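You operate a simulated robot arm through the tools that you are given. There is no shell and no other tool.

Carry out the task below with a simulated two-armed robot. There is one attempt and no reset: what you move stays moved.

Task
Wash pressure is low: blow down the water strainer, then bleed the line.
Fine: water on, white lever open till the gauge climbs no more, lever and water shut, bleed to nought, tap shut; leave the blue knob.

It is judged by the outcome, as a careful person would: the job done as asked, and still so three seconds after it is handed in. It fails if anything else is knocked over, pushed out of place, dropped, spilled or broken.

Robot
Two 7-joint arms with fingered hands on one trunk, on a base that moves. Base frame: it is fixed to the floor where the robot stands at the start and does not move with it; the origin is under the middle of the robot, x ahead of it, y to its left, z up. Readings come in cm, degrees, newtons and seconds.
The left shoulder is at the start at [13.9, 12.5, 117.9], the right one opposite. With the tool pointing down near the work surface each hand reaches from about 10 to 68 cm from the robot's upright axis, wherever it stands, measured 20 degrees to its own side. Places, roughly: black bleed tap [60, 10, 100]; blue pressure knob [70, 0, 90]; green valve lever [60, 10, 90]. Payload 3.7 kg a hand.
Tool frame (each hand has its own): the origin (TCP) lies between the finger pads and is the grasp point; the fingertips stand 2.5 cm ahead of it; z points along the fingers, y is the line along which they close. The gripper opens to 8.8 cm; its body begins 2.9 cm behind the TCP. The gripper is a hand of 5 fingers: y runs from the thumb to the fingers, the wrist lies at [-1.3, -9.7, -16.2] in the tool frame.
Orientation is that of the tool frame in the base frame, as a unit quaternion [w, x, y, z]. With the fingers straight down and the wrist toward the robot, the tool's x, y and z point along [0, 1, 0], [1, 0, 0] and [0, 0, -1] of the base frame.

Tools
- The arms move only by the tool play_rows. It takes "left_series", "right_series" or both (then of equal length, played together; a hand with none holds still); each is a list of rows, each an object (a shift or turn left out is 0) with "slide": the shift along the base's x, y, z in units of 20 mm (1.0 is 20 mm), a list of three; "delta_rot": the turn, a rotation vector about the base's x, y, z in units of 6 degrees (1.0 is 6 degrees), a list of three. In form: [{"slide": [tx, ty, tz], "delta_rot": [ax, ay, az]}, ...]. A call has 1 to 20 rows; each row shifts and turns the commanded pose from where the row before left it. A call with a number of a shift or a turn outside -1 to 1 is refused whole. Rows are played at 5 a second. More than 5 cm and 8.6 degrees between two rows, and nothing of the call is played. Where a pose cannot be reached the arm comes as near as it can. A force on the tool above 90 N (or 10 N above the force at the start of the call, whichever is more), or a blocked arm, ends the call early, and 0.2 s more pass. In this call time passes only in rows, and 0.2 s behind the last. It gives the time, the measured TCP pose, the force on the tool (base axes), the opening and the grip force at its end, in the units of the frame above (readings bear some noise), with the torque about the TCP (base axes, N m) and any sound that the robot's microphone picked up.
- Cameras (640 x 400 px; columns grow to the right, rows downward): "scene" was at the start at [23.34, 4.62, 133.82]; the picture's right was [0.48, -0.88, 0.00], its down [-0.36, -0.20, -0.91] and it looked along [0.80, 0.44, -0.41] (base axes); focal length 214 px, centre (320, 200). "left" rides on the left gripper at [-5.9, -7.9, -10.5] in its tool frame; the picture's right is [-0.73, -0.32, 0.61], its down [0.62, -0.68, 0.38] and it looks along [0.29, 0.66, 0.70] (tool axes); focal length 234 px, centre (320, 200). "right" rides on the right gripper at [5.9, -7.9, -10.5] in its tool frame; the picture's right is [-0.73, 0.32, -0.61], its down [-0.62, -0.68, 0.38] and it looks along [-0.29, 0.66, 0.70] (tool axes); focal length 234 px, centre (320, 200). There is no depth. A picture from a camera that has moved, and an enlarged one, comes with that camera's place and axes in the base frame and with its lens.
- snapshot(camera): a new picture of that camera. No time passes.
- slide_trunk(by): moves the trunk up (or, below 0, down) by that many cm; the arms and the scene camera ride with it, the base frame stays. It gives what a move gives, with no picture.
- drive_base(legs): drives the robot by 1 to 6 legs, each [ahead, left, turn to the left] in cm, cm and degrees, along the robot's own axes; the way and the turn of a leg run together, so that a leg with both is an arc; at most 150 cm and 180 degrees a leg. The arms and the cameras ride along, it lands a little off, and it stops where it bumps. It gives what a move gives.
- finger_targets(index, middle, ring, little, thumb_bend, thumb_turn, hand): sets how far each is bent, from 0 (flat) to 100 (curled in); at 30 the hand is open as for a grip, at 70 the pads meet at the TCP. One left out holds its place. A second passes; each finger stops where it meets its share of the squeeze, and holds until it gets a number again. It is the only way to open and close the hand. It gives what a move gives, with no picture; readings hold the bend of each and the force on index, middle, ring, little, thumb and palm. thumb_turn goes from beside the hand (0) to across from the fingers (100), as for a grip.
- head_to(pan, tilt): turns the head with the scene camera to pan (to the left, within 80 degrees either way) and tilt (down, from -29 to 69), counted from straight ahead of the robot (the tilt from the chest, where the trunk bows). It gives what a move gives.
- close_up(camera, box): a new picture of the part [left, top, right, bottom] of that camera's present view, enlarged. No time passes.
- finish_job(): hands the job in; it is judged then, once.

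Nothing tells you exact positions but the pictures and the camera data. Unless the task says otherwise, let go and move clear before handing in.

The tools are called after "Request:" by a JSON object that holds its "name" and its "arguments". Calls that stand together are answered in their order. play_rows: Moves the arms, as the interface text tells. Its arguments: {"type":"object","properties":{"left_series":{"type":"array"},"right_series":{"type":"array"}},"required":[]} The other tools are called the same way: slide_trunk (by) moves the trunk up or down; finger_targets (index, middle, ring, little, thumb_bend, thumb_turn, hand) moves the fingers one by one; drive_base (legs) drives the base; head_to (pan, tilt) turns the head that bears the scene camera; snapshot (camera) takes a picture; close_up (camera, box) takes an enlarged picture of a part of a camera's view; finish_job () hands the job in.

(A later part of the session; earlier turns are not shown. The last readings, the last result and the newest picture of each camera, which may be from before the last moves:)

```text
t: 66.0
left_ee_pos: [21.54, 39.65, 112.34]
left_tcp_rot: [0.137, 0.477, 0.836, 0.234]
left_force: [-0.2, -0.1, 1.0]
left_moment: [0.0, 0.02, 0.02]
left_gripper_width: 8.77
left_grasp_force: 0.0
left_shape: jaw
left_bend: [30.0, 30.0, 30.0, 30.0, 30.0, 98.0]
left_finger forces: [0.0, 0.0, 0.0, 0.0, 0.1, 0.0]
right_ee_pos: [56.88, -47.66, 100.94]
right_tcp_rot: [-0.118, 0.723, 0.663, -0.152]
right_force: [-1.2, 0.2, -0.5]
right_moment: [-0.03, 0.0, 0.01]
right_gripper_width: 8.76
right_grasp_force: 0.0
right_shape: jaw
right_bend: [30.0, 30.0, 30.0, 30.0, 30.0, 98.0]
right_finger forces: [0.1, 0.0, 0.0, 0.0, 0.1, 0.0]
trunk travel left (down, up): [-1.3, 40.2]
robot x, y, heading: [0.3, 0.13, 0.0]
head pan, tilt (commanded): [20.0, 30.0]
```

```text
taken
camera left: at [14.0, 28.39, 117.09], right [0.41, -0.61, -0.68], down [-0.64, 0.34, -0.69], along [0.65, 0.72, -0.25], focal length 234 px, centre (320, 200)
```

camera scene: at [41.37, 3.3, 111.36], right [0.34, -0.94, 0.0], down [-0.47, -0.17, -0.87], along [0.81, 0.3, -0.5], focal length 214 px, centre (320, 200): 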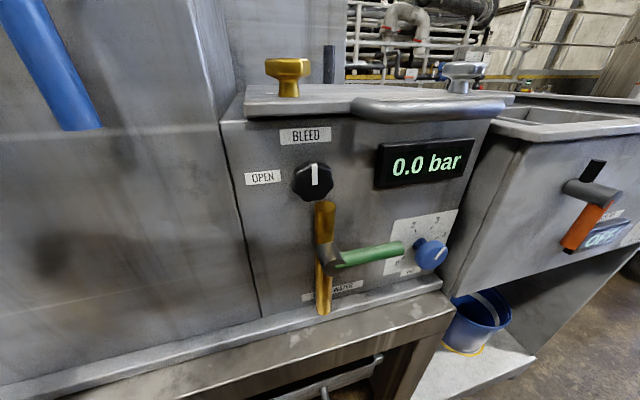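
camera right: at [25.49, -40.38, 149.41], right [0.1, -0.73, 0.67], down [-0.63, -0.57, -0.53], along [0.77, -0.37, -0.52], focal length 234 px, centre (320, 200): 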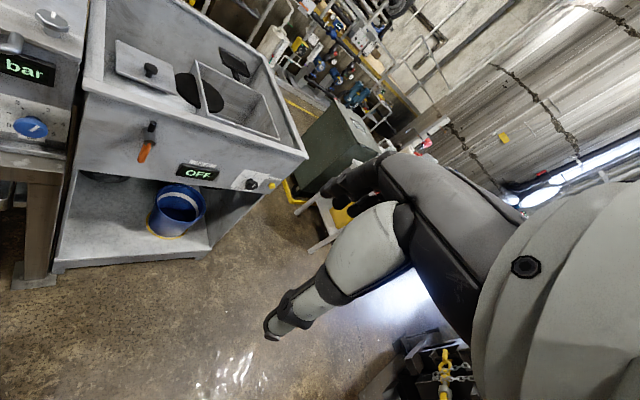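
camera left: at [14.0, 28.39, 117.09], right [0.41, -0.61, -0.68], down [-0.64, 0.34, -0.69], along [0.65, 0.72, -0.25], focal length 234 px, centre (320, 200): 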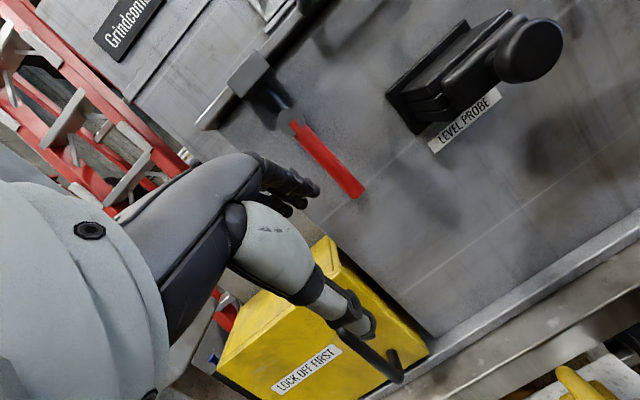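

The trunk leaned forward and the head is now close to the panel. I'll look at details and down below the bench from here.

Request:
{"name": "close_up", "arguments": {"camera": "scene", "box": [220, 90, 480, 310]}}

Request:
{"name": "head_to", "arguments": {"pan": -20, "tilt": 30}}

Request:
{"name": "snapshot", "arguments": {"camera": "scene"}}

Request:
{"name": "head_to", "arguments": {"pan": 40, "tilt": 50}}

Request:
{"name": "snapshot", "arguments": {"camera": "scene"}}

Request:
{"name": "snapshot", "arguments": {"camera": "right"}}

```text
1.82 times, centred on (350, 200) of scene
camera zoom: at [41.37, 3.3, 111.36], right [0.34, -0.94, 0.0], down [-0.47, -0.17, -0.87], along [0.81, 0.3, -0.5], focal length 390 px, centre (266, 200)
```

zoom: 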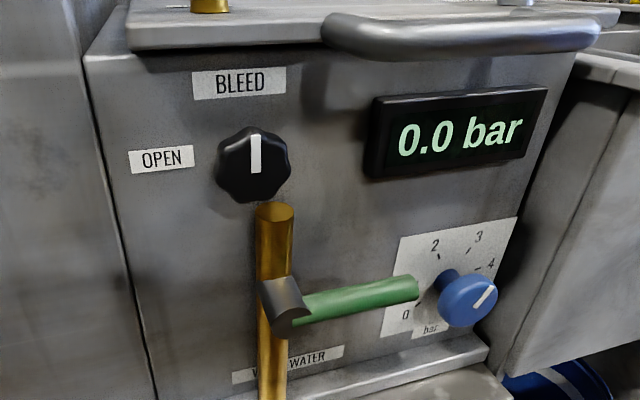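

```text
t: 67.0
left_ee_pos: [21.68, 39.76, 112.25]
left_tcp_rot: [0.137, 0.478, 0.836, 0.233]
left_force: [0.6, 0.5, 0.1]
left_moment: [-0.01, -0.01, -0.02]
left_gripper_width: 8.76
left_grasp_force: 0.0
left_shape: jaw
left_bend: [30.0, 30.0, 30.0, 30.0, 30.0, 98.0]
left_finger forces: [0.1, 0.0, 0.1, 0.0, 0.1, 0.0]
right_ee_pos: [56.9, -47.43, 101.07]
right_tcp_rot: [-0.117, 0.723, 0.664, -0.152]
right_force: [0.7, 0.1, 0.4]
right_moment: [-0.01, -0.02, 0.0]
right_gripper_width: 8.78
right_grasp_force: 0.1
right_shape: jaw
right_bend: [30.0, 30.0, 30.0, 30.0, 30.0, 98.0]
right_finger forces: [0.0, 0.0, 0.0, 0.1, 0.0, 0.0]
trunk travel left (down, up): [-1.3, 40.2]
robot x, y, heading: [-0.14, -0.02, -0.0]
head pan, tilt (commanded): [-20.0, 30.0]
```

```text
taken
camera scene: at [41.38, -2.89, 111.36], right [-0.34, -0.94, 0.0], down [-0.47, 0.17, -0.87], along [0.81, -0.29, -0.5], focal length 214 px, centre (320, 200)
```

scene: 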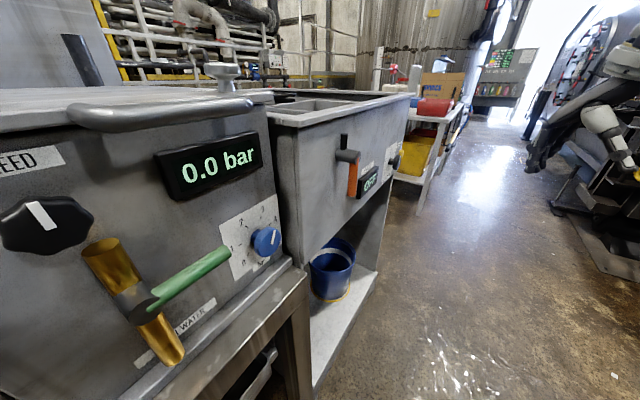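

```text
t: 68.3
left_ee_pos: [21.52, 39.66, 112.34]
left_tcp_rot: [0.138, 0.479, 0.835, 0.233]
left_force: [0.0, 0.2, -0.4]
left_moment: [0.0, 0.0, -0.01]
left_gripper_width: 8.76
left_grasp_force: 0.0
left_shape: jaw
left_bend: [30.0, 30.0, 30.0, 30.0, 30.0, 98.0]
left_finger forces: [0.0, 0.0, 0.1, 0.1, 0.0, 0.0]
right_ee_pos: [57.06, -47.56, 101.17]
right_tcp_rot: [-0.118, 0.723, 0.663, -0.152]
right_force: [-0.4, -0.9, 0.4]
right_moment: [0.01, 0.02, 0.04]
right_gripper_width: 8.77
right_grasp_force: 0.0
right_shape: jaw
right_bend: [30.0, 30.0, 30.0, 30.0, 30.0, 98.0]
right_finger forces: [0.0, 0.0, 0.1, 0.1, 0.0, 0.0]
trunk travel left (down, up): [-1.3, 40.2]
robot x, y, heading: [-0.33, 0.22, 0.3]
head pan, tilt (commanded): [40.0, 50.0]
```

```text
taken
camera scene: at [40.81, 2.94, 109.6], right [0.33, -0.95, 0.0], down [-0.63, -0.22, -0.75], along [0.71, 0.24, -0.66], focal length 214 px, centre (320, 200)
```

scene: 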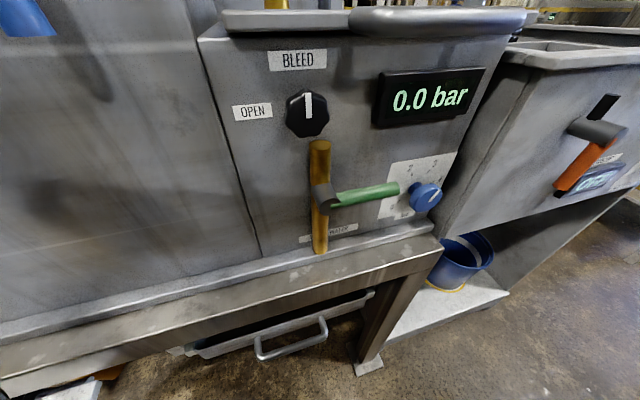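

```text
taken
camera right: at [53.97, -40.64, 113.46], right [0.47, -0.73, 0.49], down [-0.82, -0.57, -0.06], along [0.32, -0.37, -0.87], focal length 234 px, centre (320, 200)
```

right: 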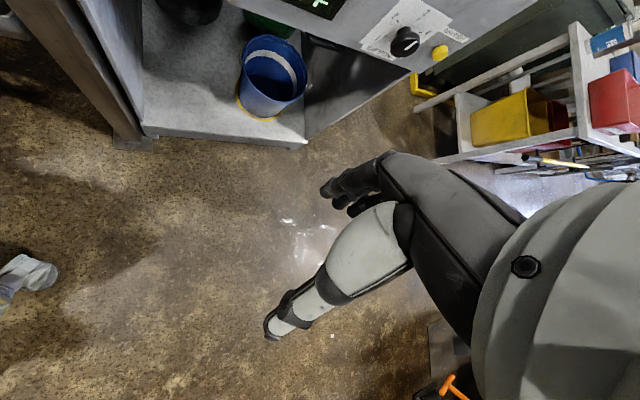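

Request:
{"name": "play_rows", "arguments": {"right_series": [{"slide": [-0.5, 0, 0], "delta_rot": [0, 0, 0]}, {"slide": [-1, 0, 0], "delta_rot": [0, -0.5, 0]}, {"slide": [-1, 0, 0], "delta_rot": [0, -0.5, 0]}, {"slide": [-1, 0, 0], "delta_rot": [0, -0.5, 0]}, {"slide": [-1, 0, 0], "delta_rot": [0, -0.5, 0]}, {"slide": [-1, 0, 0], "delta_rot": [0, -0.5, 0]}, {"slide": [-1, 0, 0], "delta_rot": [0, -0.5, 0]}]}}

Request:
{"name": "head_to", "arguments": {"pan": 65, "tilt": 40}}

Request:
{"name": "snapshot", "arguments": {"camera": "scene"}}

Request:
{"name": "head_to", "arguments": {"pan": 65, "tilt": 5}}

Request:
{"name": "snapshot", "arguments": {"camera": "scene"}}

```text
t: 69.9
left_ee_pos: [21.39, 39.68, 112.36]
left_tcp_rot: [0.136, 0.476, 0.837, 0.234]
left_force: [-0.3, 0.1, 0.0]
left_moment: [0.01, 0.01, 0.03]
left_gripper_width: 8.76
left_grasp_force: 0.0
left_shape: jaw
left_bend: [30.0, 30.0, 30.0, 30.0, 30.0, 98.0]
left_finger forces: [0.0, 0.1, 0.0, 0.0, 0.0, 0.0]
right_ee_pos: [44.06, -47.49, 101.17]
right_tcp_rot: [-0.012, 0.738, 0.674, -0.038]
right_force: [-0.4, 0.1, 0.1]
right_moment: [-0.01, -0.02, -0.02]
right_gripper_width: 8.81
right_grasp_force: 0.0
right_shape: jaw
right_bend: [30.0, 30.0, 30.0, 30.0, 30.0, 98.0]
right_finger forces: [0.0, 0.0, 0.0, 0.1, 0.0, 0.0]
trunk travel left (down, up): [-1.3, 40.2]
robot x, y, heading: [0.21, 0.36, 0.1]
head pan, tilt (commanded): [40.0, 50.0]
```

```text
t: 70.8
left_ee_pos: [21.48, 39.63, 112.24]
left_tcp_rot: [0.137, 0.478, 0.836, 0.233]
left_force: [0.7, 1.0, 0.3]
left_moment: [0.01, -0.02, -0.01]
left_gripper_width: 8.79
left_grasp_force: 0.0
left_shape: jaw
left_bend: [30.0, 30.0, 30.0, 30.0, 30.0, 98.0]
left_finger forces: [0.2, 0.0, 0.0, 0.0, 0.0, 0.0]
right_ee_pos: [44.07, -47.49, 101.23]
right_tcp_rot: [-0.012, 0.739, 0.673, -0.037]
right_force: [0.9, -0.4, 0.8]
right_moment: [0.0, -0.01, -0.01]
right_gripper_width: 8.79
right_grasp_force: 0.0
right_shape: jaw
right_bend: [30.0, 30.0, 30.0, 30.0, 30.0, 98.0]
right_finger forces: [0.0, 0.0, 0.0, 0.0, 0.0, 0.0]
trunk travel left (down, up): [-1.3, 40.2]
robot x, y, heading: [-0.14, -0.1, 0.0]
head pan, tilt (commanded): [65.0, 40.0]
```

```text
taken
camera scene: at [40.82, 3.9, 110.48], right [0.42, -0.91, 0.0], down [-0.53, -0.25, -0.81], along [0.74, 0.34, -0.58], focal length 214 px, centre (320, 200)
```

scene: 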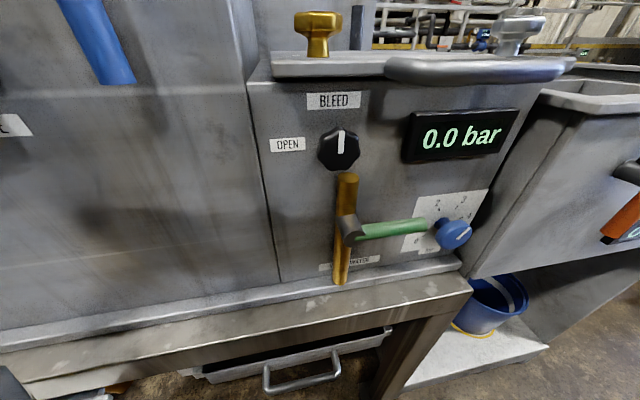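

```text
t: 71.8
left_ee_pos: [21.61, 39.76, 112.27]
left_tcp_rot: [0.137, 0.478, 0.836, 0.234]
left_force: [0.9, -0.7, 0.8]
left_moment: [0.0, -0.01, -0.01]
left_gripper_width: 8.79
left_grasp_force: 0.1
left_shape: jaw
left_bend: [30.0, 30.0, 30.0, 30.0, 30.0, 98.0]
left_finger forces: [0.0, 0.0, 0.0, 0.0, 0.1, 0.0]
right_ee_pos: [44.1, -47.61, 101.03]
right_tcp_rot: [-0.013, 0.738, 0.673, -0.038]
right_force: [-0.7, 0.9, -0.3]
right_moment: [-0.02, 0.01, 0.01]
right_gripper_width: 8.8
right_grasp_force: 0.1
right_shape: jaw
right_bend: [30.0, 30.0, 30.0, 30.0, 30.0, 98.0]
right_finger forces: [0.0, 0.1, 0.1, 0.0, 0.0, 0.0]
trunk travel left (down, up): [-1.3, 40.2]
robot x, y, heading: [-0.14, -0.1, -0.0]
head pan, tilt (commanded): [65.0, 5.0]
```

```text
taken
camera scene: at [36.75, 8.52, 115.39], right [0.91, -0.42, 0.0], down [-0.04, -0.08, -1.0], along [0.42, 0.9, -0.09], focal length 214 px, centre (320, 200)
```

scene: 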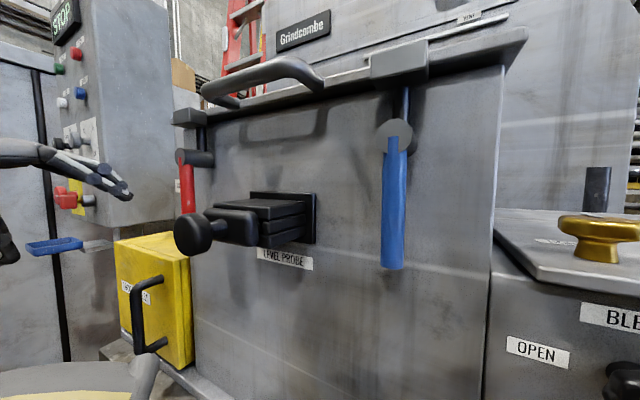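

Still not found. I'll look into the dark space under the sink, where there are a black and a green object behind the bucket.

Request:
{"name": "play_rows", "arguments": {"right_series": [{"slide": [-0.5, 0, -1], "delta_rot": [0, -0.3, 0.5]}, {"slide": [-0.5, 0, -1], "delta_rot": [0, -0.3, 0.5]}, {"slide": [-0.5, 0, -1], "delta_rot": [0, -0.3, 0.5]}, {"slide": [-0.5, 0, -1], "delta_rot": [0, -0.3, 0.5]}, {"slide": [0, 0, -1], "delta_rot": [0, -0.3, 0.5]}, {"slide": [0, 0, -1], "delta_rot": [0, -0.3, 0.5]}, {"slide": [0, 0, -1], "delta_rot": [0, -0.3, 0.5]}, {"slide": [0, 0, -1], "delta_rot": [0, -0.3, 0.5]}, {"slide": [0, 0, -1], "delta_rot": [0, -0.3, 0.5]}, {"slide": [0, 0, -1], "delta_rot": [0, -0.3, 0.5]}, {"slide": [0, 0, -1], "delta_rot": [0, -0.3, 0.5]}, {"slide": [0, 0, -1], "delta_rot": [0, -0.3, 0.5]}]}}

Request:
{"name": "snapshot", "arguments": {"camera": "right"}}

```text
t: 74.4
left_ee_pos: [21.59, 39.75, 112.39]
left_tcp_rot: [0.138, 0.478, 0.836, 0.233]
left_force: [-0.7, 0.3, -0.3]
left_moment: [-0.04, -0.03, -0.02]
left_gripper_width: 8.79
left_grasp_force: 0.1
left_shape: jaw
left_bend: [30.0, 30.0, 30.0, 30.0, 30.0, 98.0]
left_finger forces: [0.0, 0.0, 0.0, 0.0, 0.1, 0.0]
right_ee_pos: [52.24, -30.17, 100.01]
right_tcp_rot: [0.123, 0.49, 0.857, 0.097]
right_force: [-0.8, -0.8, -0.2]
right_moment: [-0.03, -0.01, 0.05]
right_gripper_width: 8.78
right_grasp_force: 0.0
right_shape: jaw
right_bend: [30.0, 30.0, 30.0, 30.0, 30.0, 98.0]
right_finger forces: [0.1, 0.0, 0.0, 0.1, 0.0, 0.0]
right hand out of reach, approached as far as the arm can: row 2, 3, 4, 5, 6, 7, 8, 9, 10, 11, 12
trunk travel left (down, up): [-1.3, 40.2]
robot x, y, heading: [0.06, 0.04, -0.2]
head pan, tilt (commanded): [65.0, 5.0]
```

```text
taken
camera right: at [39.64, -29.4, 107.14], right [0.43, -0.49, 0.75], down [-0.13, -0.86, -0.49], along [0.89, 0.11, -0.44], focal length 234 px, centre (320, 200)
```

right: 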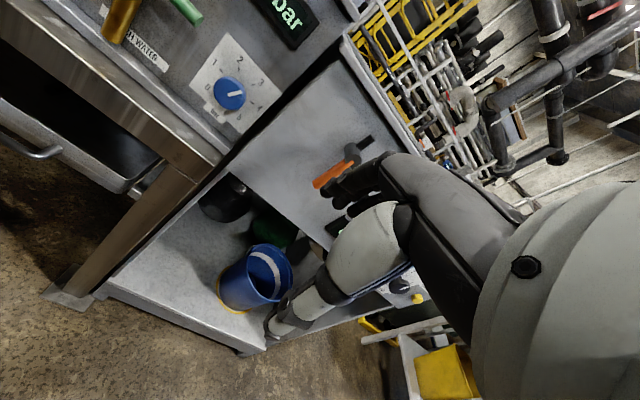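

Request:
{"name": "close_up", "arguments": {"camera": "right", "box": [100, 130, 340, 330]}}

Request:
{"name": "head_to", "arguments": {"pan": -30, "tilt": 45}}

Request:
{"name": "snapshot", "arguments": {"camera": "scene"}}

```text
2.00 times, centred on (220, 230) of right
camera zoom: at [39.64, -29.4, 107.14], right [0.43, -0.49, 0.75], down [-0.13, -0.86, -0.49], along [0.89, 0.11, -0.44], focal length 468 px, centre (520, 140)
```

zoom: 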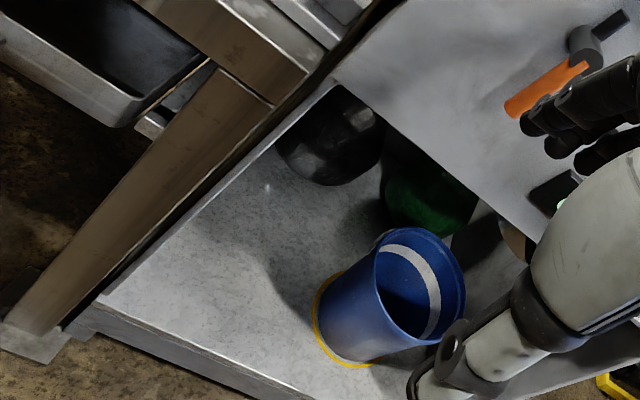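

```text
t: 76.1
left_ee_pos: [21.5, 39.85, 112.36]
left_tcp_rot: [0.137, 0.478, 0.836, 0.233]
left_force: [0.3, -0.2, 0.0]
left_moment: [-0.01, 0.0, 0.04]
left_gripper_width: 8.76
left_grasp_force: 0.1
left_shape: jaw
left_bend: [30.0, 30.0, 30.0, 30.0, 30.0, 98.0]
left_finger forces: [0.0, 0.0, 0.1, 0.1, 0.1, 0.1]
right_ee_pos: [52.24, -30.0, 100.02]
right_tcp_rot: [0.123, 0.49, 0.857, 0.097]
right_force: [-0.3, -0.4, -0.8]
right_moment: [0.04, 0.0, 0.01]
right_gripper_width: 8.78
right_grasp_force: 0.1
right_shape: jaw
right_bend: [30.0, 30.0, 30.0, 30.0, 30.0, 98.0]
right_finger forces: [0.0, 0.0, 0.0, 0.0, 0.1, 0.1]
trunk travel left (down, up): [-1.3, 40.2]
robot x, y, heading: [-0.33, 0.18, -0.1]
head pan, tilt (commanded): [-30.0, 45.0]
```

```text
taken
camera scene: at [40.85, -2.79, 109.86], right [-0.35, -0.94, 0.0], down [-0.6, 0.22, -0.77], along [0.72, -0.27, -0.64], focal length 214 px, centre (320, 200)
```

scene: 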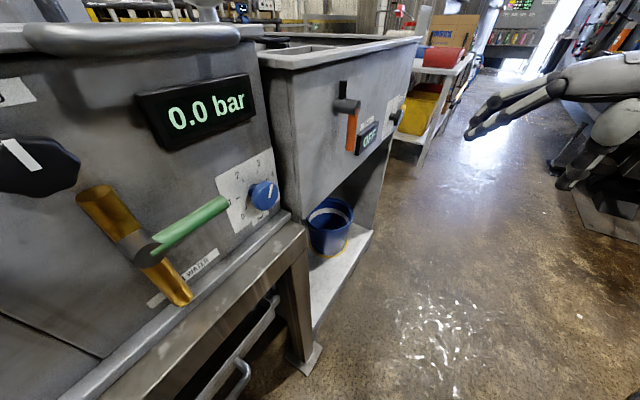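

Request:
{"name": "head_to", "arguments": {"pan": 78, "tilt": 10}}

Request:
{"name": "snapshot", "arguments": {"camera": "scene"}}

Request:
{"name": "close_up", "arguments": {"camera": "scene", "box": [80, 100, 400, 300]}}

```text
t: 78.0
left_ee_pos: [21.5, 39.65, 112.31]
left_tcp_rot: [0.137, 0.478, 0.836, 0.233]
left_force: [0.2, -0.9, 0.1]
left_moment: [0.01, -0.02, 0.07]
left_gripper_width: 8.75
left_grasp_force: 0.0
left_shape: jaw
left_bend: [30.0, 30.0, 30.0, 30.0, 30.0, 98.0]
left_finger forces: [0.1, 0.0, 0.0, 0.1, 0.0, 0.1]
right_ee_pos: [52.2, -30.1, 99.99]
right_tcp_rot: [0.124, 0.491, 0.857, 0.097]
right_force: [-0.4, 0.6, -0.3]
right_moment: [0.03, 0.01, -0.02]
right_gripper_width: 8.81
right_grasp_force: 0.0
right_shape: jaw
right_bend: [30.0, 30.0, 30.0, 30.0, 30.0, 98.0]
right_finger forces: [0.0, 0.0, 0.0, 0.0, 0.0, 0.0]
trunk travel left (down, up): [-1.3, 40.2]
robot x, y, heading: [0.28, 0.3, 0.2]
head pan, tilt (commanded): [78.0, 10.0]
```

```text
taken
camera scene: at [34.81, 9.29, 114.59], right [0.98, -0.21, 0.0], down [-0.04, -0.17, -0.98], along [0.2, 0.96, -0.17], focal length 214 px, centre (320, 200)
```

scene: 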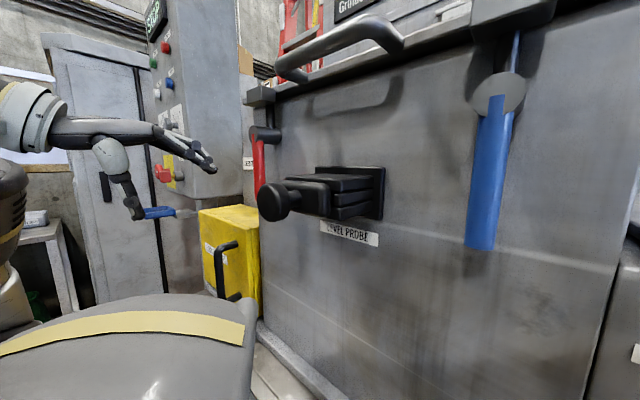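

```text
2.00 times, centred on (240, 200) of scene
camera zoom: at [34.81, 9.29, 114.59], right [0.98, -0.21, 0.0], down [-0.04, -0.17, -0.98], along [0.2, 0.96, -0.17], focal length 429 px, centre (480, 200)
```

zoom: 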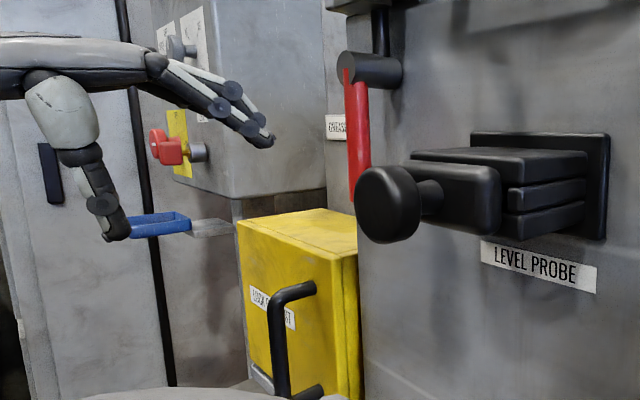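

I've covered the front without finding it. I'll raise the trunk, tuck the arms, sidestep right into the open floor and look from other angles.

Request:
{"name": "slide_trunk", "arguments": {"by": 20}}

Request:
{"name": "play_rows", "arguments": {"right_series": [{"slide": [-1, 0, 0.5]}, {"slide": [-1, 0, 0.5]}, {"slide": [-1, 0, 0.5]}, {"slide": [-1, 0, 0.5]}, {"slide": [-1, 0, 0.5]}, {"slide": [-1, 0, 0.5]}, {"slide": [-1, 0, 0.5]}]}}

Request:
{"name": "head_to", "arguments": {"pan": 0, "tilt": 35}}

Request:
{"name": "snapshot", "arguments": {"camera": "scene"}}

Request:
{"name": "snapshot", "arguments": {"camera": "left"}}

```text
t: 80.2
left_ee_pos: [21.64, 39.67, 132.2]
left_tcp_rot: [0.135, 0.478, 0.836, 0.233]
left_force: [-0.4, 0.5, -0.9]
left_moment: [0.0, 0.04, -0.01]
left_gripper_width: 8.75
left_grasp_force: 0.0
left_shape: jaw
left_bend: [30.0, 30.0, 30.0, 30.0, 30.0, 98.0]
left_finger forces: [0.0, 0.0, 0.0, 0.0, 0.0, 0.0]
right_ee_pos: [52.32, -30.03, 119.93]
right_tcp_rot: [0.124, 0.489, 0.858, 0.097]
right_force: [0.1, 0.2, 0.1]
right_moment: [-0.02, 0.01, 0.0]
right_gripper_width: 8.8
right_grasp_force: 0.1
right_shape: jaw
right_bend: [30.0, 30.0, 30.0, 30.0, 30.0, 98.0]
right_finger forces: [0.1, 0.1, 0.0, 0.1, 0.0, 0.1]
trunk travel left (down, up): [-21.3, 20.2]
robot x, y, heading: [0.26, -0.11, 0.1]
head pan, tilt (commanded): [78.0, 10.0]
```

```text
t: 81.8
left_ee_pos: [21.5, 39.68, 132.35]
left_tcp_rot: [0.136, 0.476, 0.837, 0.234]
left_force: [0.5, 0.9, -0.2]
left_moment: [0.01, -0.01, 0.02]
left_gripper_width: 8.76
left_grasp_force: 0.0
left_shape: jaw
left_bend: [30.0, 30.0, 30.0, 30.0, 30.0, 98.0]
left_finger forces: [0.0, 0.0, 0.0, 0.0, 0.0, 0.0]
right_ee_pos: [38.37, -30.3, 127.05]
right_tcp_rot: [0.124, 0.489, 0.858, 0.098]
right_force: [0.5, -1.0, 0.2]
right_moment: [-0.03, 0.01, -0.01]
right_gripper_width: 8.78
right_grasp_force: 0.0
right_shape: jaw
right_bend: [30.0, 30.0, 30.0, 30.0, 30.0, 98.0]
right_finger forces: [0.0, 0.0, 0.0, 0.0, 0.0, 0.0]
trunk travel left (down, up): [-21.3, 20.2]
robot x, y, heading: [0.11, 0.05, 0.0]
head pan, tilt (commanded): [78.0, 10.0]
```

```text
t: 83.3
left_ee_pos: [21.59, 39.7, 132.2]
left_tcp_rot: [0.137, 0.478, 0.836, 0.233]
left_force: [0.4, 1.2, 0.1]
left_moment: [0.04, 0.02, 0.01]
left_gripper_width: 8.76
left_grasp_force: 0.0
left_shape: jaw
left_bend: [30.0, 30.0, 30.0, 30.0, 30.0, 98.0]
left_finger forces: [0.0, 0.1, 0.1, 0.0, 0.1, 0.0]
right_ee_pos: [38.46, -30.24, 126.92]
right_tcp_rot: [0.124, 0.489, 0.858, 0.098]
right_force: [-0.9, -0.2, 0.0]
right_moment: [0.01, 0.01, 0.0]
right_gripper_width: 8.76
right_grasp_force: 0.0
right_shape: jaw
right_bend: [30.0, 30.0, 30.0, 30.0, 30.0, 98.0]
right_finger forces: [0.0, 0.0, 0.1, 0.0, 0.0, 0.0]
trunk travel left (down, up): [-21.3, 20.2]
robot x, y, heading: [-0.27, -0.09, -0.0]
head pan, tilt (commanded): [0.0, 35.0]
```

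```text
taken
camera scene: at [22.68, 0.19, 133.59], right [0.0, -1.0, 0.0], down [-0.57, 0.0, -0.82], along [0.82, 0.0, -0.57], focal length 214 px, centre (320, 200)
```

scene: 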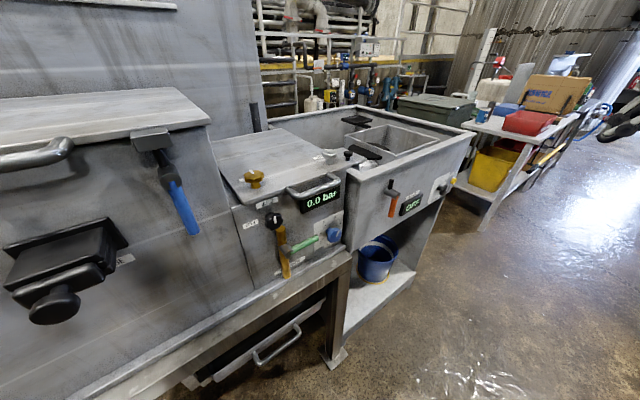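

```text
taken
camera left: at [13.99, 28.39, 137.09], right [0.41, -0.61, -0.68], down [-0.64, 0.34, -0.69], along [0.65, 0.72, -0.25], focal length 234 px, centre (320, 200)
```

left: 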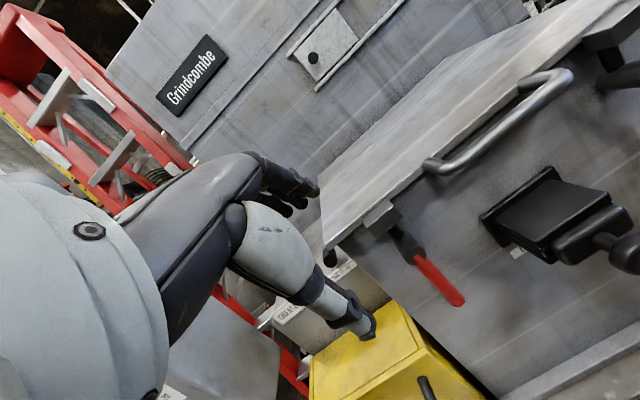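

Request:
{"name": "drive_base", "arguments": {"legs": [[0, -45, 0]]}}

Request:
{"name": "head_to", "arguments": {"pan": 0, "tilt": 25}}

Request:
{"name": "snapshot", "arguments": {"camera": "scene"}}

Request:
{"name": "head_to", "arguments": {"pan": 50, "tilt": 30}}

Request:
{"name": "snapshot", "arguments": {"camera": "scene"}}

Request:
{"name": "head_to", "arguments": {"pan": 78, "tilt": 30}}

Request:
{"name": "snapshot", "arguments": {"camera": "scene"}}

```text
t: 87.7
left_ee_pos: [21.73, -4.49, 132.31]
left_tcp_rot: [0.139, 0.482, 0.833, 0.232]
left_force: [0.1, 0.0, -0.4]
left_moment: [0.0, -0.03, 0.02]
left_gripper_width: 8.78
left_grasp_force: 0.1
left_shape: jaw
left_bend: [30.0, 30.0, 30.0, 30.0, 30.0, 98.0]
left_finger forces: [0.0, 0.0, 0.1, 0.0, 0.1, 0.0]
right_ee_pos: [37.8, -74.67, 127.11]
right_tcp_rot: [0.124, 0.493, 0.856, 0.097]
right_force: [-0.9, 0.3, -0.6]
right_moment: [0.01, 0.02, -0.01]
right_gripper_width: 8.79
right_grasp_force: 0.1
right_shape: jaw
right_bend: [30.0, 30.0, 30.0, 30.0, 30.0, 98.0]
right_finger forces: [0.0, 0.0, 0.1, 0.0, 0.1, 0.1]
trunk travel left (down, up): [-21.3, 20.2]
robot x, y, heading: [-0.16, -43.81, -0.7]
head pan, tilt (commanded): [0.0, 35.0]
```

```text
t: 88.4
left_ee_pos: [21.68, -4.63, 132.35]
left_tcp_rot: [0.138, 0.481, 0.834, 0.233]
left_force: [0.6, -0.5, 0.5]
left_moment: [0.02, 0.01, -0.08]
left_gripper_width: 8.75
left_grasp_force: 0.1
left_shape: jaw
left_bend: [30.0, 30.0, 30.0, 30.0, 30.0, 98.0]
left_finger forces: [0.1, 0.1, 0.0, 0.1, 0.0, 0.0]
right_ee_pos: [37.95, -74.54, 127.1]
right_tcp_rot: [0.124, 0.493, 0.856, 0.097]
right_force: [0.2, -0.8, -0.2]
right_moment: [0.02, 0.0, -0.02]
right_gripper_width: 8.78
right_grasp_force: 0.0
right_shape: jaw
right_bend: [30.0, 30.0, 30.0, 30.0, 30.0, 98.0]
right_finger forces: [0.1, 0.0, 0.1, 0.0, 0.1, 0.1]
trunk travel left (down, up): [-21.3, 20.2]
robot x, y, heading: [-0.18, -44.11, -0.7]
head pan, tilt (commanded): [0.0, 25.0]
```

```text
taken
camera scene: at [22.89, -44.05, 135.16], right [-0.01, -1.0, 0.0], down [-0.42, 0.0, -0.91], along [0.91, -0.01, -0.42], focal length 214 px, centre (320, 200)
```

scene: 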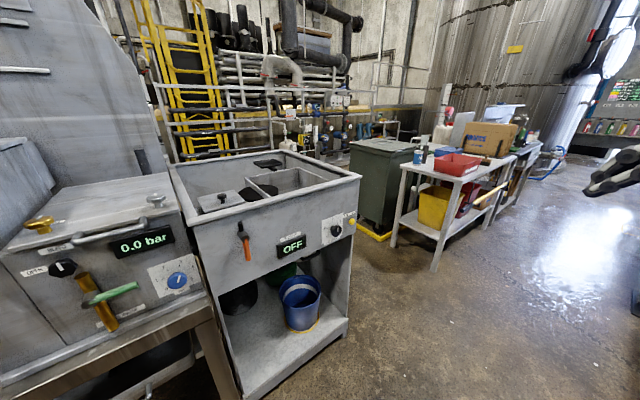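

```text
t: 89.6
left_ee_pos: [21.78, -4.55, 132.45]
left_tcp_rot: [0.138, 0.481, 0.834, 0.233]
left_force: [-0.6, -0.1, -0.3]
left_moment: [-0.04, 0.0, -0.02]
left_gripper_width: 8.77
left_grasp_force: 0.1
left_shape: jaw
left_bend: [30.0, 30.0, 30.0, 30.0, 30.0, 98.0]
left_finger forces: [0.1, 0.0, 0.0, 0.0, 0.1, 0.1]
right_ee_pos: [37.86, -74.63, 127.12]
right_tcp_rot: [0.124, 0.493, 0.856, 0.098]
right_force: [-0.7, -0.5, -0.4]
right_moment: [0.0, 0.05, 0.0]
right_gripper_width: 8.79
right_grasp_force: 0.0
right_shape: jaw
right_bend: [30.0, 30.0, 30.0, 30.0, 30.0, 98.0]
right_finger forces: [0.0, 0.0, 0.0, 0.0, 0.0, 0.0]
trunk travel left (down, up): [-21.3, 20.2]
robot x, y, heading: [-0.08, -44.11, -0.4]
head pan, tilt (commanded): [50.0, 30.0]
```

```text
taken
camera scene: at [19.56, -37.1, 134.37], right [0.76, -0.65, 0.0], down [-0.33, -0.38, -0.87], along [0.56, 0.66, -0.5], focal length 214 px, centre (320, 200)
```

scene: 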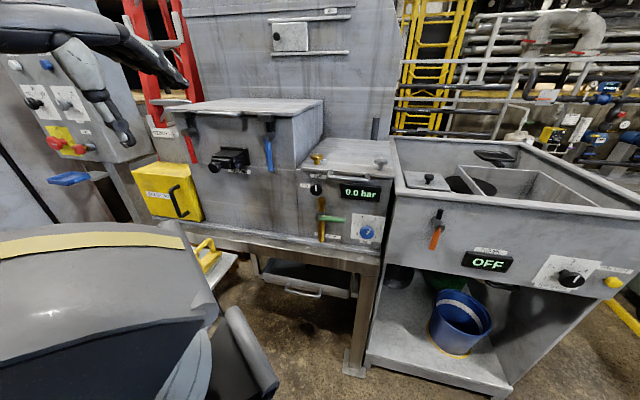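

```text
t: 90.5
left_ee_pos: [21.77, -4.5, 132.28]
left_tcp_rot: [0.138, 0.481, 0.834, 0.233]
left_force: [-0.3, -0.2, -0.2]
left_moment: [0.01, 0.01, -0.02]
left_gripper_width: 8.77
left_grasp_force: 0.1
left_shape: jaw
left_bend: [30.0, 30.0, 30.0, 30.0, 30.0, 98.0]
left_finger forces: [0.0, 0.1, 0.0, 0.0, 0.1, 0.0]
right_ee_pos: [37.97, -74.57, 126.99]
right_tcp_rot: [0.124, 0.493, 0.855, 0.097]
right_force: [0.4, 1.2, -0.1]
right_moment: [0.03, 0.02, 0.01]
right_gripper_width: 8.79
right_grasp_force: 0.1
right_shape: jaw
right_bend: [30.0, 30.0, 30.0, 30.0, 30.0, 98.0]
right_finger forces: [0.1, 0.0, 0.0, 0.0, 0.0, 0.0]
trunk travel left (down, up): [-21.3, 20.2]
robot x, y, heading: [0.04, -43.91, -0.7]
head pan, tilt (commanded): [78.0, 30.0]
```

```text
taken
camera scene: at [15.65, -35.14, 134.37], right [0.98, -0.22, 0.0], down [-0.11, -0.49, -0.87], along [0.19, 0.85, -0.5], focal length 214 px, centre (320, 200)
```

scene: 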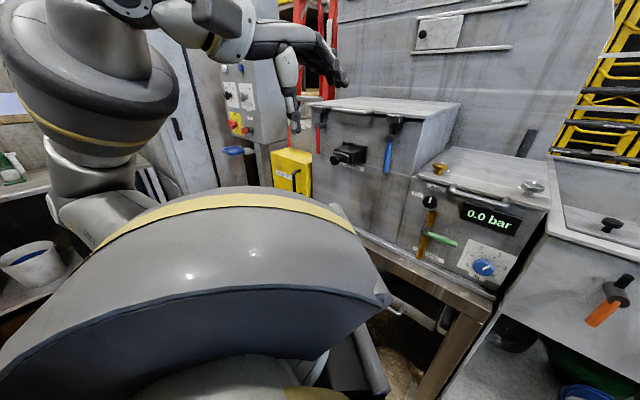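

Request:
{"name": "head_to", "arguments": {"pan": 50, "tilt": 35}}

Request:
{"name": "close_up", "arguments": {"camera": "scene", "box": [180, 120, 400, 360]}}

Request:
{"name": "close_up", "arguments": {"camera": "scene", "box": [360, 220, 560, 400]}}

Request:
{"name": "close_up", "arguments": {"camera": "scene", "box": [0, 0, 240, 260]}}

```text
t: 91.4
left_ee_pos: [21.62, -4.44, 132.4]
left_tcp_rot: [0.138, 0.481, 0.834, 0.233]
left_force: [-0.1, 0.0, 0.2]
left_moment: [0.03, -0.01, 0.02]
left_gripper_width: 8.76
left_grasp_force: 0.0
left_shape: jaw
left_bend: [30.0, 30.0, 30.0, 30.0, 30.0, 98.0]
left_finger forces: [0.0, 0.0, 0.0, 0.0, 0.0, 0.1]
right_ee_pos: [37.81, -74.64, 126.9]
right_tcp_rot: [0.124, 0.493, 0.855, 0.098]
right_force: [0.0, -0.8, 1.1]
right_moment: [-0.03, -0.01, 0.02]
right_gripper_width: 8.77
right_grasp_force: 0.0
right_shape: jaw
right_bend: [30.0, 30.0, 30.0, 30.0, 30.0, 98.0]
right_finger forces: [0.0, 0.1, 0.0, 0.0, 0.1, 0.0]
trunk travel left (down, up): [-21.3, 20.2]
robot x, y, heading: [-0.21, -44.03, -0.4]
head pan, tilt (commanded): [50.0, 35.0]
```

```text
1.67 times, centred on (290, 240) of scene
camera zoom: at [19.4, -37.27, 133.59], right [0.76, -0.65, 0.0], down [-0.37, -0.44, -0.82], along [0.53, 0.62, -0.57], focal length 358 px, centre (370, 133)
```

zoom: 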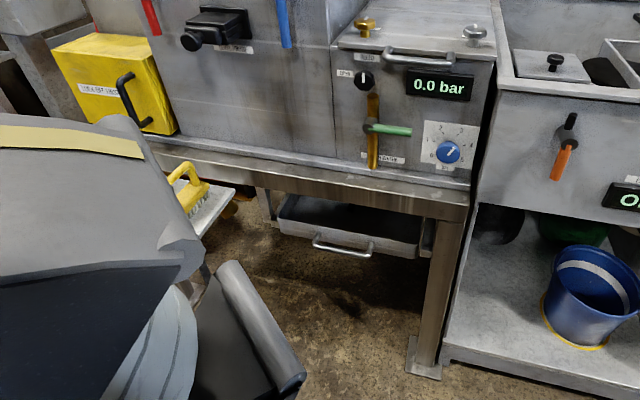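

```text
2.22 times, centred on (460, 310) of scene
camera zoom: at [19.4, -37.27, 133.59], right [0.76, -0.65, 0.0], down [-0.37, -0.44, -0.82], along [0.53, 0.62, -0.57], focal length 477 px, centre (9, -44)
```

zoom: 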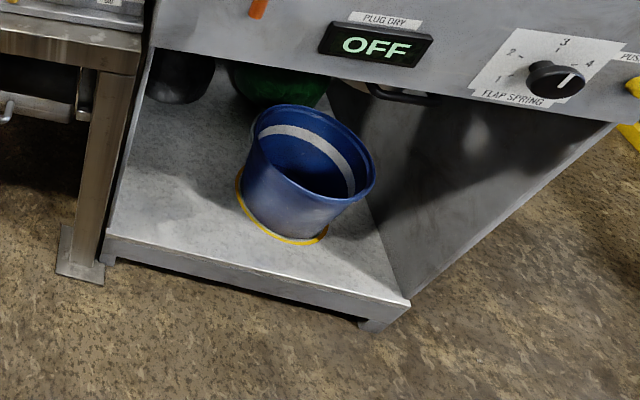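

```text
1.54 times, centred on (120, 130) of scene
camera zoom: at [19.4, -37.27, 133.59], right [0.76, -0.65, 0.0], down [-0.37, -0.44, -0.82], along [0.53, 0.62, -0.57], focal length 330 px, centre (628, 308)
```

zoom: 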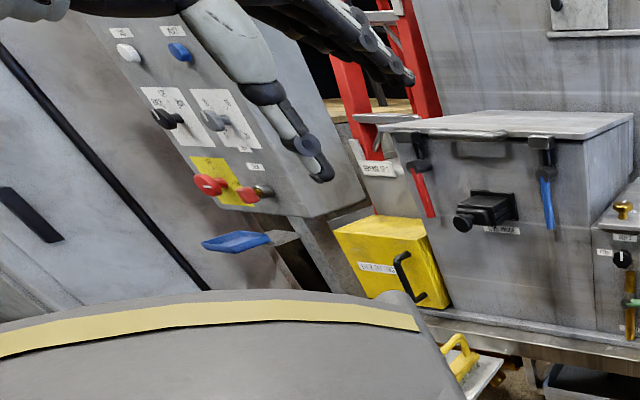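

From here still no white lever. I have room to turn now, so I'll turn right to see what's behind me and at the sink's far end.

Request:
{"name": "drive_base", "arguments": {"legs": [[0, 0, -60]]}}

Request:
{"name": "head_to", "arguments": {"pan": 0, "tilt": 20}}

Request:
{"name": "snapshot", "arguments": {"camera": "scene"}}

Request:
{"name": "head_to", "arguments": {"pan": -70, "tilt": 20}}

Request:
{"name": "snapshot", "arguments": {"camera": "scene"}}

```text
t: 94.5
left_ee_pos: [45.05, -42.93, 132.32]
left_tcp_rot: [0.236, 0.832, 0.483, 0.133]
left_force: [0.0, 0.2, 0.1]
left_moment: [0.0, 0.0, 0.02]
left_gripper_width: 8.74
left_grasp_force: 0.0
left_shape: jaw
left_bend: [30.0, 30.0, 30.0, 30.0, 30.0, 98.0]
left_finger forces: [0.0, 0.0, 0.0, 0.0, 0.1, 0.1]
right_ee_pos: [-7.42, -92.23, 126.96]
right_tcp_rot: [0.157, 0.853, 0.497, 0.022]
right_force: [0.1, 0.8, 0.4]
right_moment: [-0.01, 0.0, 0.01]
right_gripper_width: 8.79
right_grasp_force: 0.1
right_shape: jaw
right_bend: [30.0, 30.0, 30.0, 30.0, 30.0, 98.0]
right_finger forces: [0.1, 0.0, 0.0, 0.0, 0.0, 0.0]
trunk travel left (down, up): [-21.3, 20.2]
robot x, y, heading: [-0.16, -43.86, -60.2]
head pan, tilt (commanded): [50.0, 35.0]
```

```text
t: 95.7
left_ee_pos: [45.03, -42.92, 132.32]
left_tcp_rot: [0.235, 0.833, 0.483, 0.133]
left_force: [-0.2, 0.0, -0.2]
left_moment: [-0.02, 0.02, 0.03]
left_gripper_width: 8.78
left_grasp_force: 0.1
left_shape: jaw
left_bend: [30.0, 30.0, 30.0, 30.0, 30.0, 98.0]
left_finger forces: [0.0, 0.0, 0.0, 0.0, 0.1, 0.1]
right_ee_pos: [-7.32, -92.26, 127.04]
right_tcp_rot: [0.156, 0.853, 0.497, 0.023]
right_force: [0.2, 0.8, -0.3]
right_moment: [0.01, 0.01, 0.01]
right_gripper_width: 8.81
right_grasp_force: 0.0
right_shape: jaw
right_bend: [30.0, 30.0, 30.0, 30.0, 30.0, 98.0]
right_finger forces: [0.0, 0.1, 0.0, 0.0, 0.0, 0.1]
trunk travel left (down, up): [-21.3, 20.2]
robot x, y, heading: [0.03, -44.09, -60.2]
head pan, tilt (commanded): [0.0, 20.0]
```

```text
taken
camera scene: at [11.43, -63.8, 135.98], right [-0.87, -0.5, 0.0], down [-0.17, 0.3, -0.94], along [0.47, -0.81, -0.34], focal length 214 px, centre (320, 200)
```

scene: 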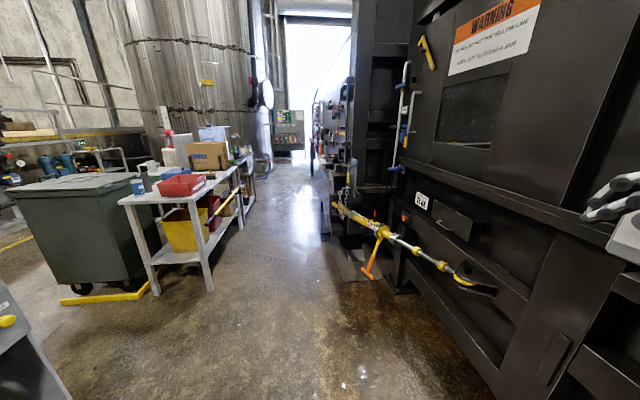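

```text
t: 97.1
left_ee_pos: [44.99, -42.94, 132.32]
left_tcp_rot: [0.235, 0.833, 0.484, 0.133]
left_force: [0.0, 0.0, 0.0]
left_moment: [0.04, 0.0, 0.01]
left_gripper_width: 8.76
left_grasp_force: 0.0
left_shape: jaw
left_bend: [30.0, 30.0, 30.0, 30.0, 30.0, 98.0]
left_finger forces: [0.0, 0.0, 0.0, 0.1, 0.1, 0.1]
right_ee_pos: [-7.29, -92.23, 127.04]
right_tcp_rot: [0.156, 0.854, 0.496, 0.023]
right_force: [0.0, 0.2, 1.1]
right_moment: [0.02, -0.02, 0.03]
right_gripper_width: 8.8
right_grasp_force: 0.1
right_shape: jaw
right_bend: [30.0, 30.0, 30.0, 30.0, 30.0, 98.0]
right_finger forces: [0.0, 0.1, 0.1, 0.0, 0.0, 0.0]
trunk travel left (down, up): [-21.3, 20.2]
robot x, y, heading: [0.05, -43.7, -60.1]
head pan, tilt (commanded): [-70.0, 20.0]
```

```text
taken
camera scene: at [0.79, -62.84, 135.98], right [-0.76, 0.64, 0.0], down [0.22, 0.26, -0.94], along [-0.61, -0.72, -0.34], focal length 214 px, centre (320, 200)
```

scene: 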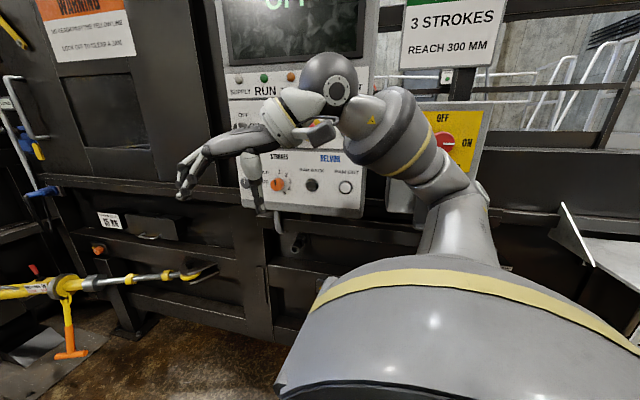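

Behind me is a press with its panels close by, so space is limited. There are some white rods with coloured ends on that machine; I'll zoom on them.

Request:
{"name": "close_up", "arguments": {"camera": "scene", "box": [0, 40, 260, 330]}}

Request:
{"name": "close_up", "arguments": {"camera": "scene", "box": [480, 0, 640, 320]}}

Request:
{"name": "head_to", "arguments": {"pan": 0, "tilt": 15}}

Request:
{"name": "close_up", "arguments": {"camera": "scene", "box": [280, 40, 480, 300]}}

Request:
{"name": "close_up", "arguments": {"camera": "scene", "box": [0, 60, 280, 300]}}

```text
1.38 times, centred on (130, 185) of scene
camera zoom: at [0.79, -62.84, 135.98], right [-0.76, 0.64, 0.0], down [0.22, 0.26, -0.94], along [-0.61, -0.72, -0.34], focal length 296 px, centre (582, 221)
```

zoom: 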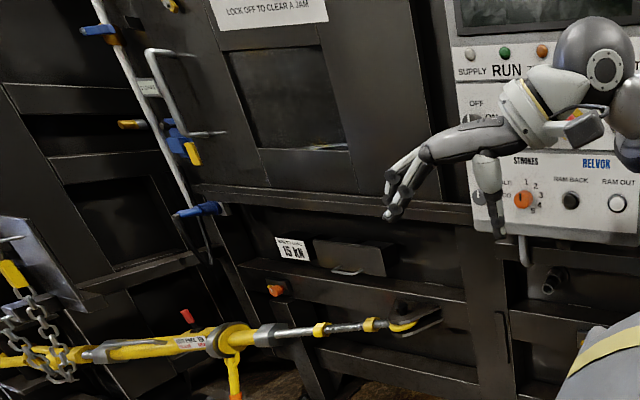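

```text
1.25 times, centred on (560, 160) of scene
camera zoom: at [0.79, -62.84, 135.98], right [-0.76, 0.64, 0.0], down [0.22, 0.26, -0.94], along [-0.61, -0.72, -0.34], focal length 268 px, centre (20, 250)
```

zoom: 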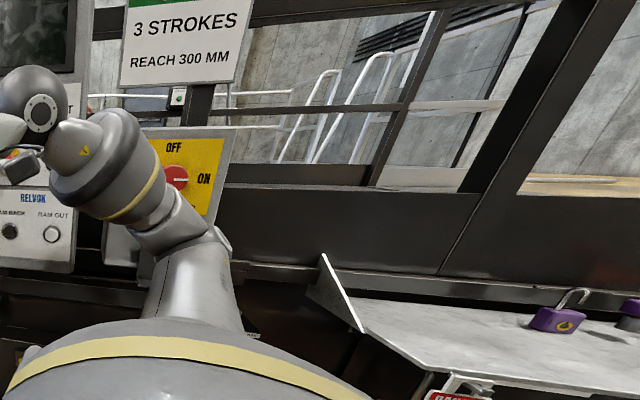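

```text
t: 98.5
left_ee_pos: [45.06, -43.0, 132.22]
left_tcp_rot: [0.236, 0.832, 0.484, 0.134]
left_force: [-0.4, 0.2, 0.0]
left_moment: [0.01, 0.01, 0.02]
left_gripper_width: 8.75
left_grasp_force: 0.1
left_shape: jaw
left_bend: [30.0, 30.0, 30.0, 30.0, 30.0, 98.0]
left_finger forces: [0.0, 0.1, 0.0, 0.0, 0.0, 0.0]
right_ee_pos: [-7.32, -92.28, 127.09]
right_tcp_rot: [0.156, 0.853, 0.497, 0.022]
right_force: [-0.1, -0.1, 0.1]
right_moment: [-0.03, -0.02, 0.01]
right_gripper_width: 8.78
right_grasp_force: 0.2
right_shape: jaw
right_bend: [30.0, 30.0, 30.0, 30.0, 30.0, 98.0]
right_finger forces: [0.0, 0.0, 0.0, 0.0, 0.1, 0.0]
trunk travel left (down, up): [-21.3, 20.2]
robot x, y, heading: [-0.2, -44.02, -60.1]
head pan, tilt (commanded): [0.0, 15.0]
```

```text
1.54 times, centred on (380, 170) of scene
camera zoom: at [11.43, -63.83, 136.79], right [-0.87, -0.5, 0.0], down [-0.13, 0.22, -0.97], along [0.48, -0.84, -0.26], focal length 330 px, centre (228, 246)
```

zoom: 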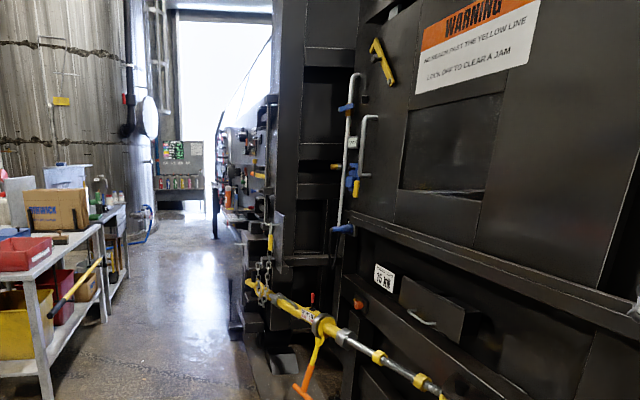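

```text
1.67 times, centred on (140, 180) of scene
camera zoom: at [11.43, -63.83, 136.79], right [-0.87, -0.5, 0.0], down [-0.13, 0.22, -0.97], along [0.48, -0.84, -0.26], focal length 358 px, centre (620, 233)
```

zoom: 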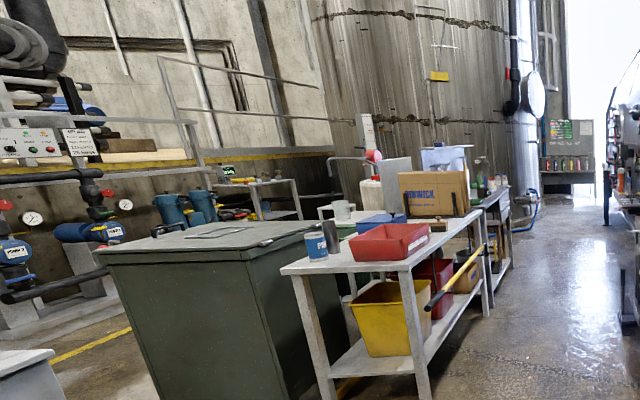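

Request:
{"name": "head_to", "arguments": {"pan": 55, "tilt": 30}}

Request:
{"name": "snapshot", "arguments": {"camera": "scene"}}

Request:
{"name": "snapshot", "arguments": {"camera": "left"}}

```text
t: 99.7
left_ee_pos: [44.94, -43.0, 132.37]
left_tcp_rot: [0.236, 0.833, 0.483, 0.134]
left_force: [0.1, -0.6, 0.4]
left_moment: [-0.01, 0.0, -0.01]
left_gripper_width: 8.79
left_grasp_force: 0.0
left_shape: jaw
left_bend: [30.0, 30.0, 30.0, 30.0, 30.0, 98.0]
left_finger forces: [0.0, 0.0, 0.0, 0.1, 0.0, 0.1]
right_ee_pos: [-7.37, -92.23, 127.01]
right_tcp_rot: [0.156, 0.853, 0.498, 0.023]
right_force: [0.5, 0.3, -0.6]
right_moment: [-0.01, -0.01, -0.01]
right_gripper_width: 8.77
right_grasp_force: 0.0
right_shape: jaw
right_bend: [30.0, 30.0, 30.0, 30.0, 30.0, 98.0]
right_finger forces: [0.0, 0.0, 0.1, 0.1, 0.0, 0.1]
trunk travel left (down, up): [-21.3, 20.2]
robot x, y, heading: [-0.02, -43.87, -60.3]
head pan, tilt (commanded): [55.0, 30.0]
```

```text
taken
camera scene: at [15.8, -56.55, 134.37], right [-0.09, -1.0, 0.0], down [-0.5, 0.05, -0.87], along [0.86, -0.08, -0.5], focal length 214 px, centre (320, 200)
```

scene: 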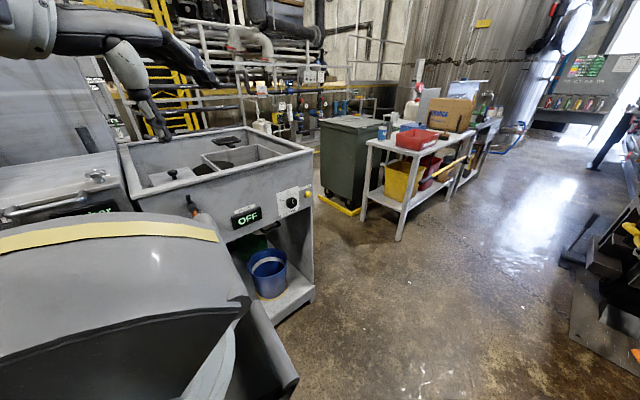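

```text
taken
camera left: at [31.5, -42.07, 137.09], right [-0.33, -0.65, -0.68], down [-0.02, 0.73, -0.69], along [0.94, -0.21, -0.25], focal length 234 px, centre (320, 200)
```

left: 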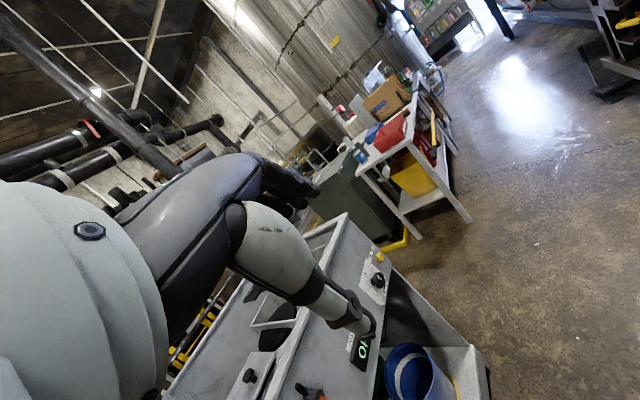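

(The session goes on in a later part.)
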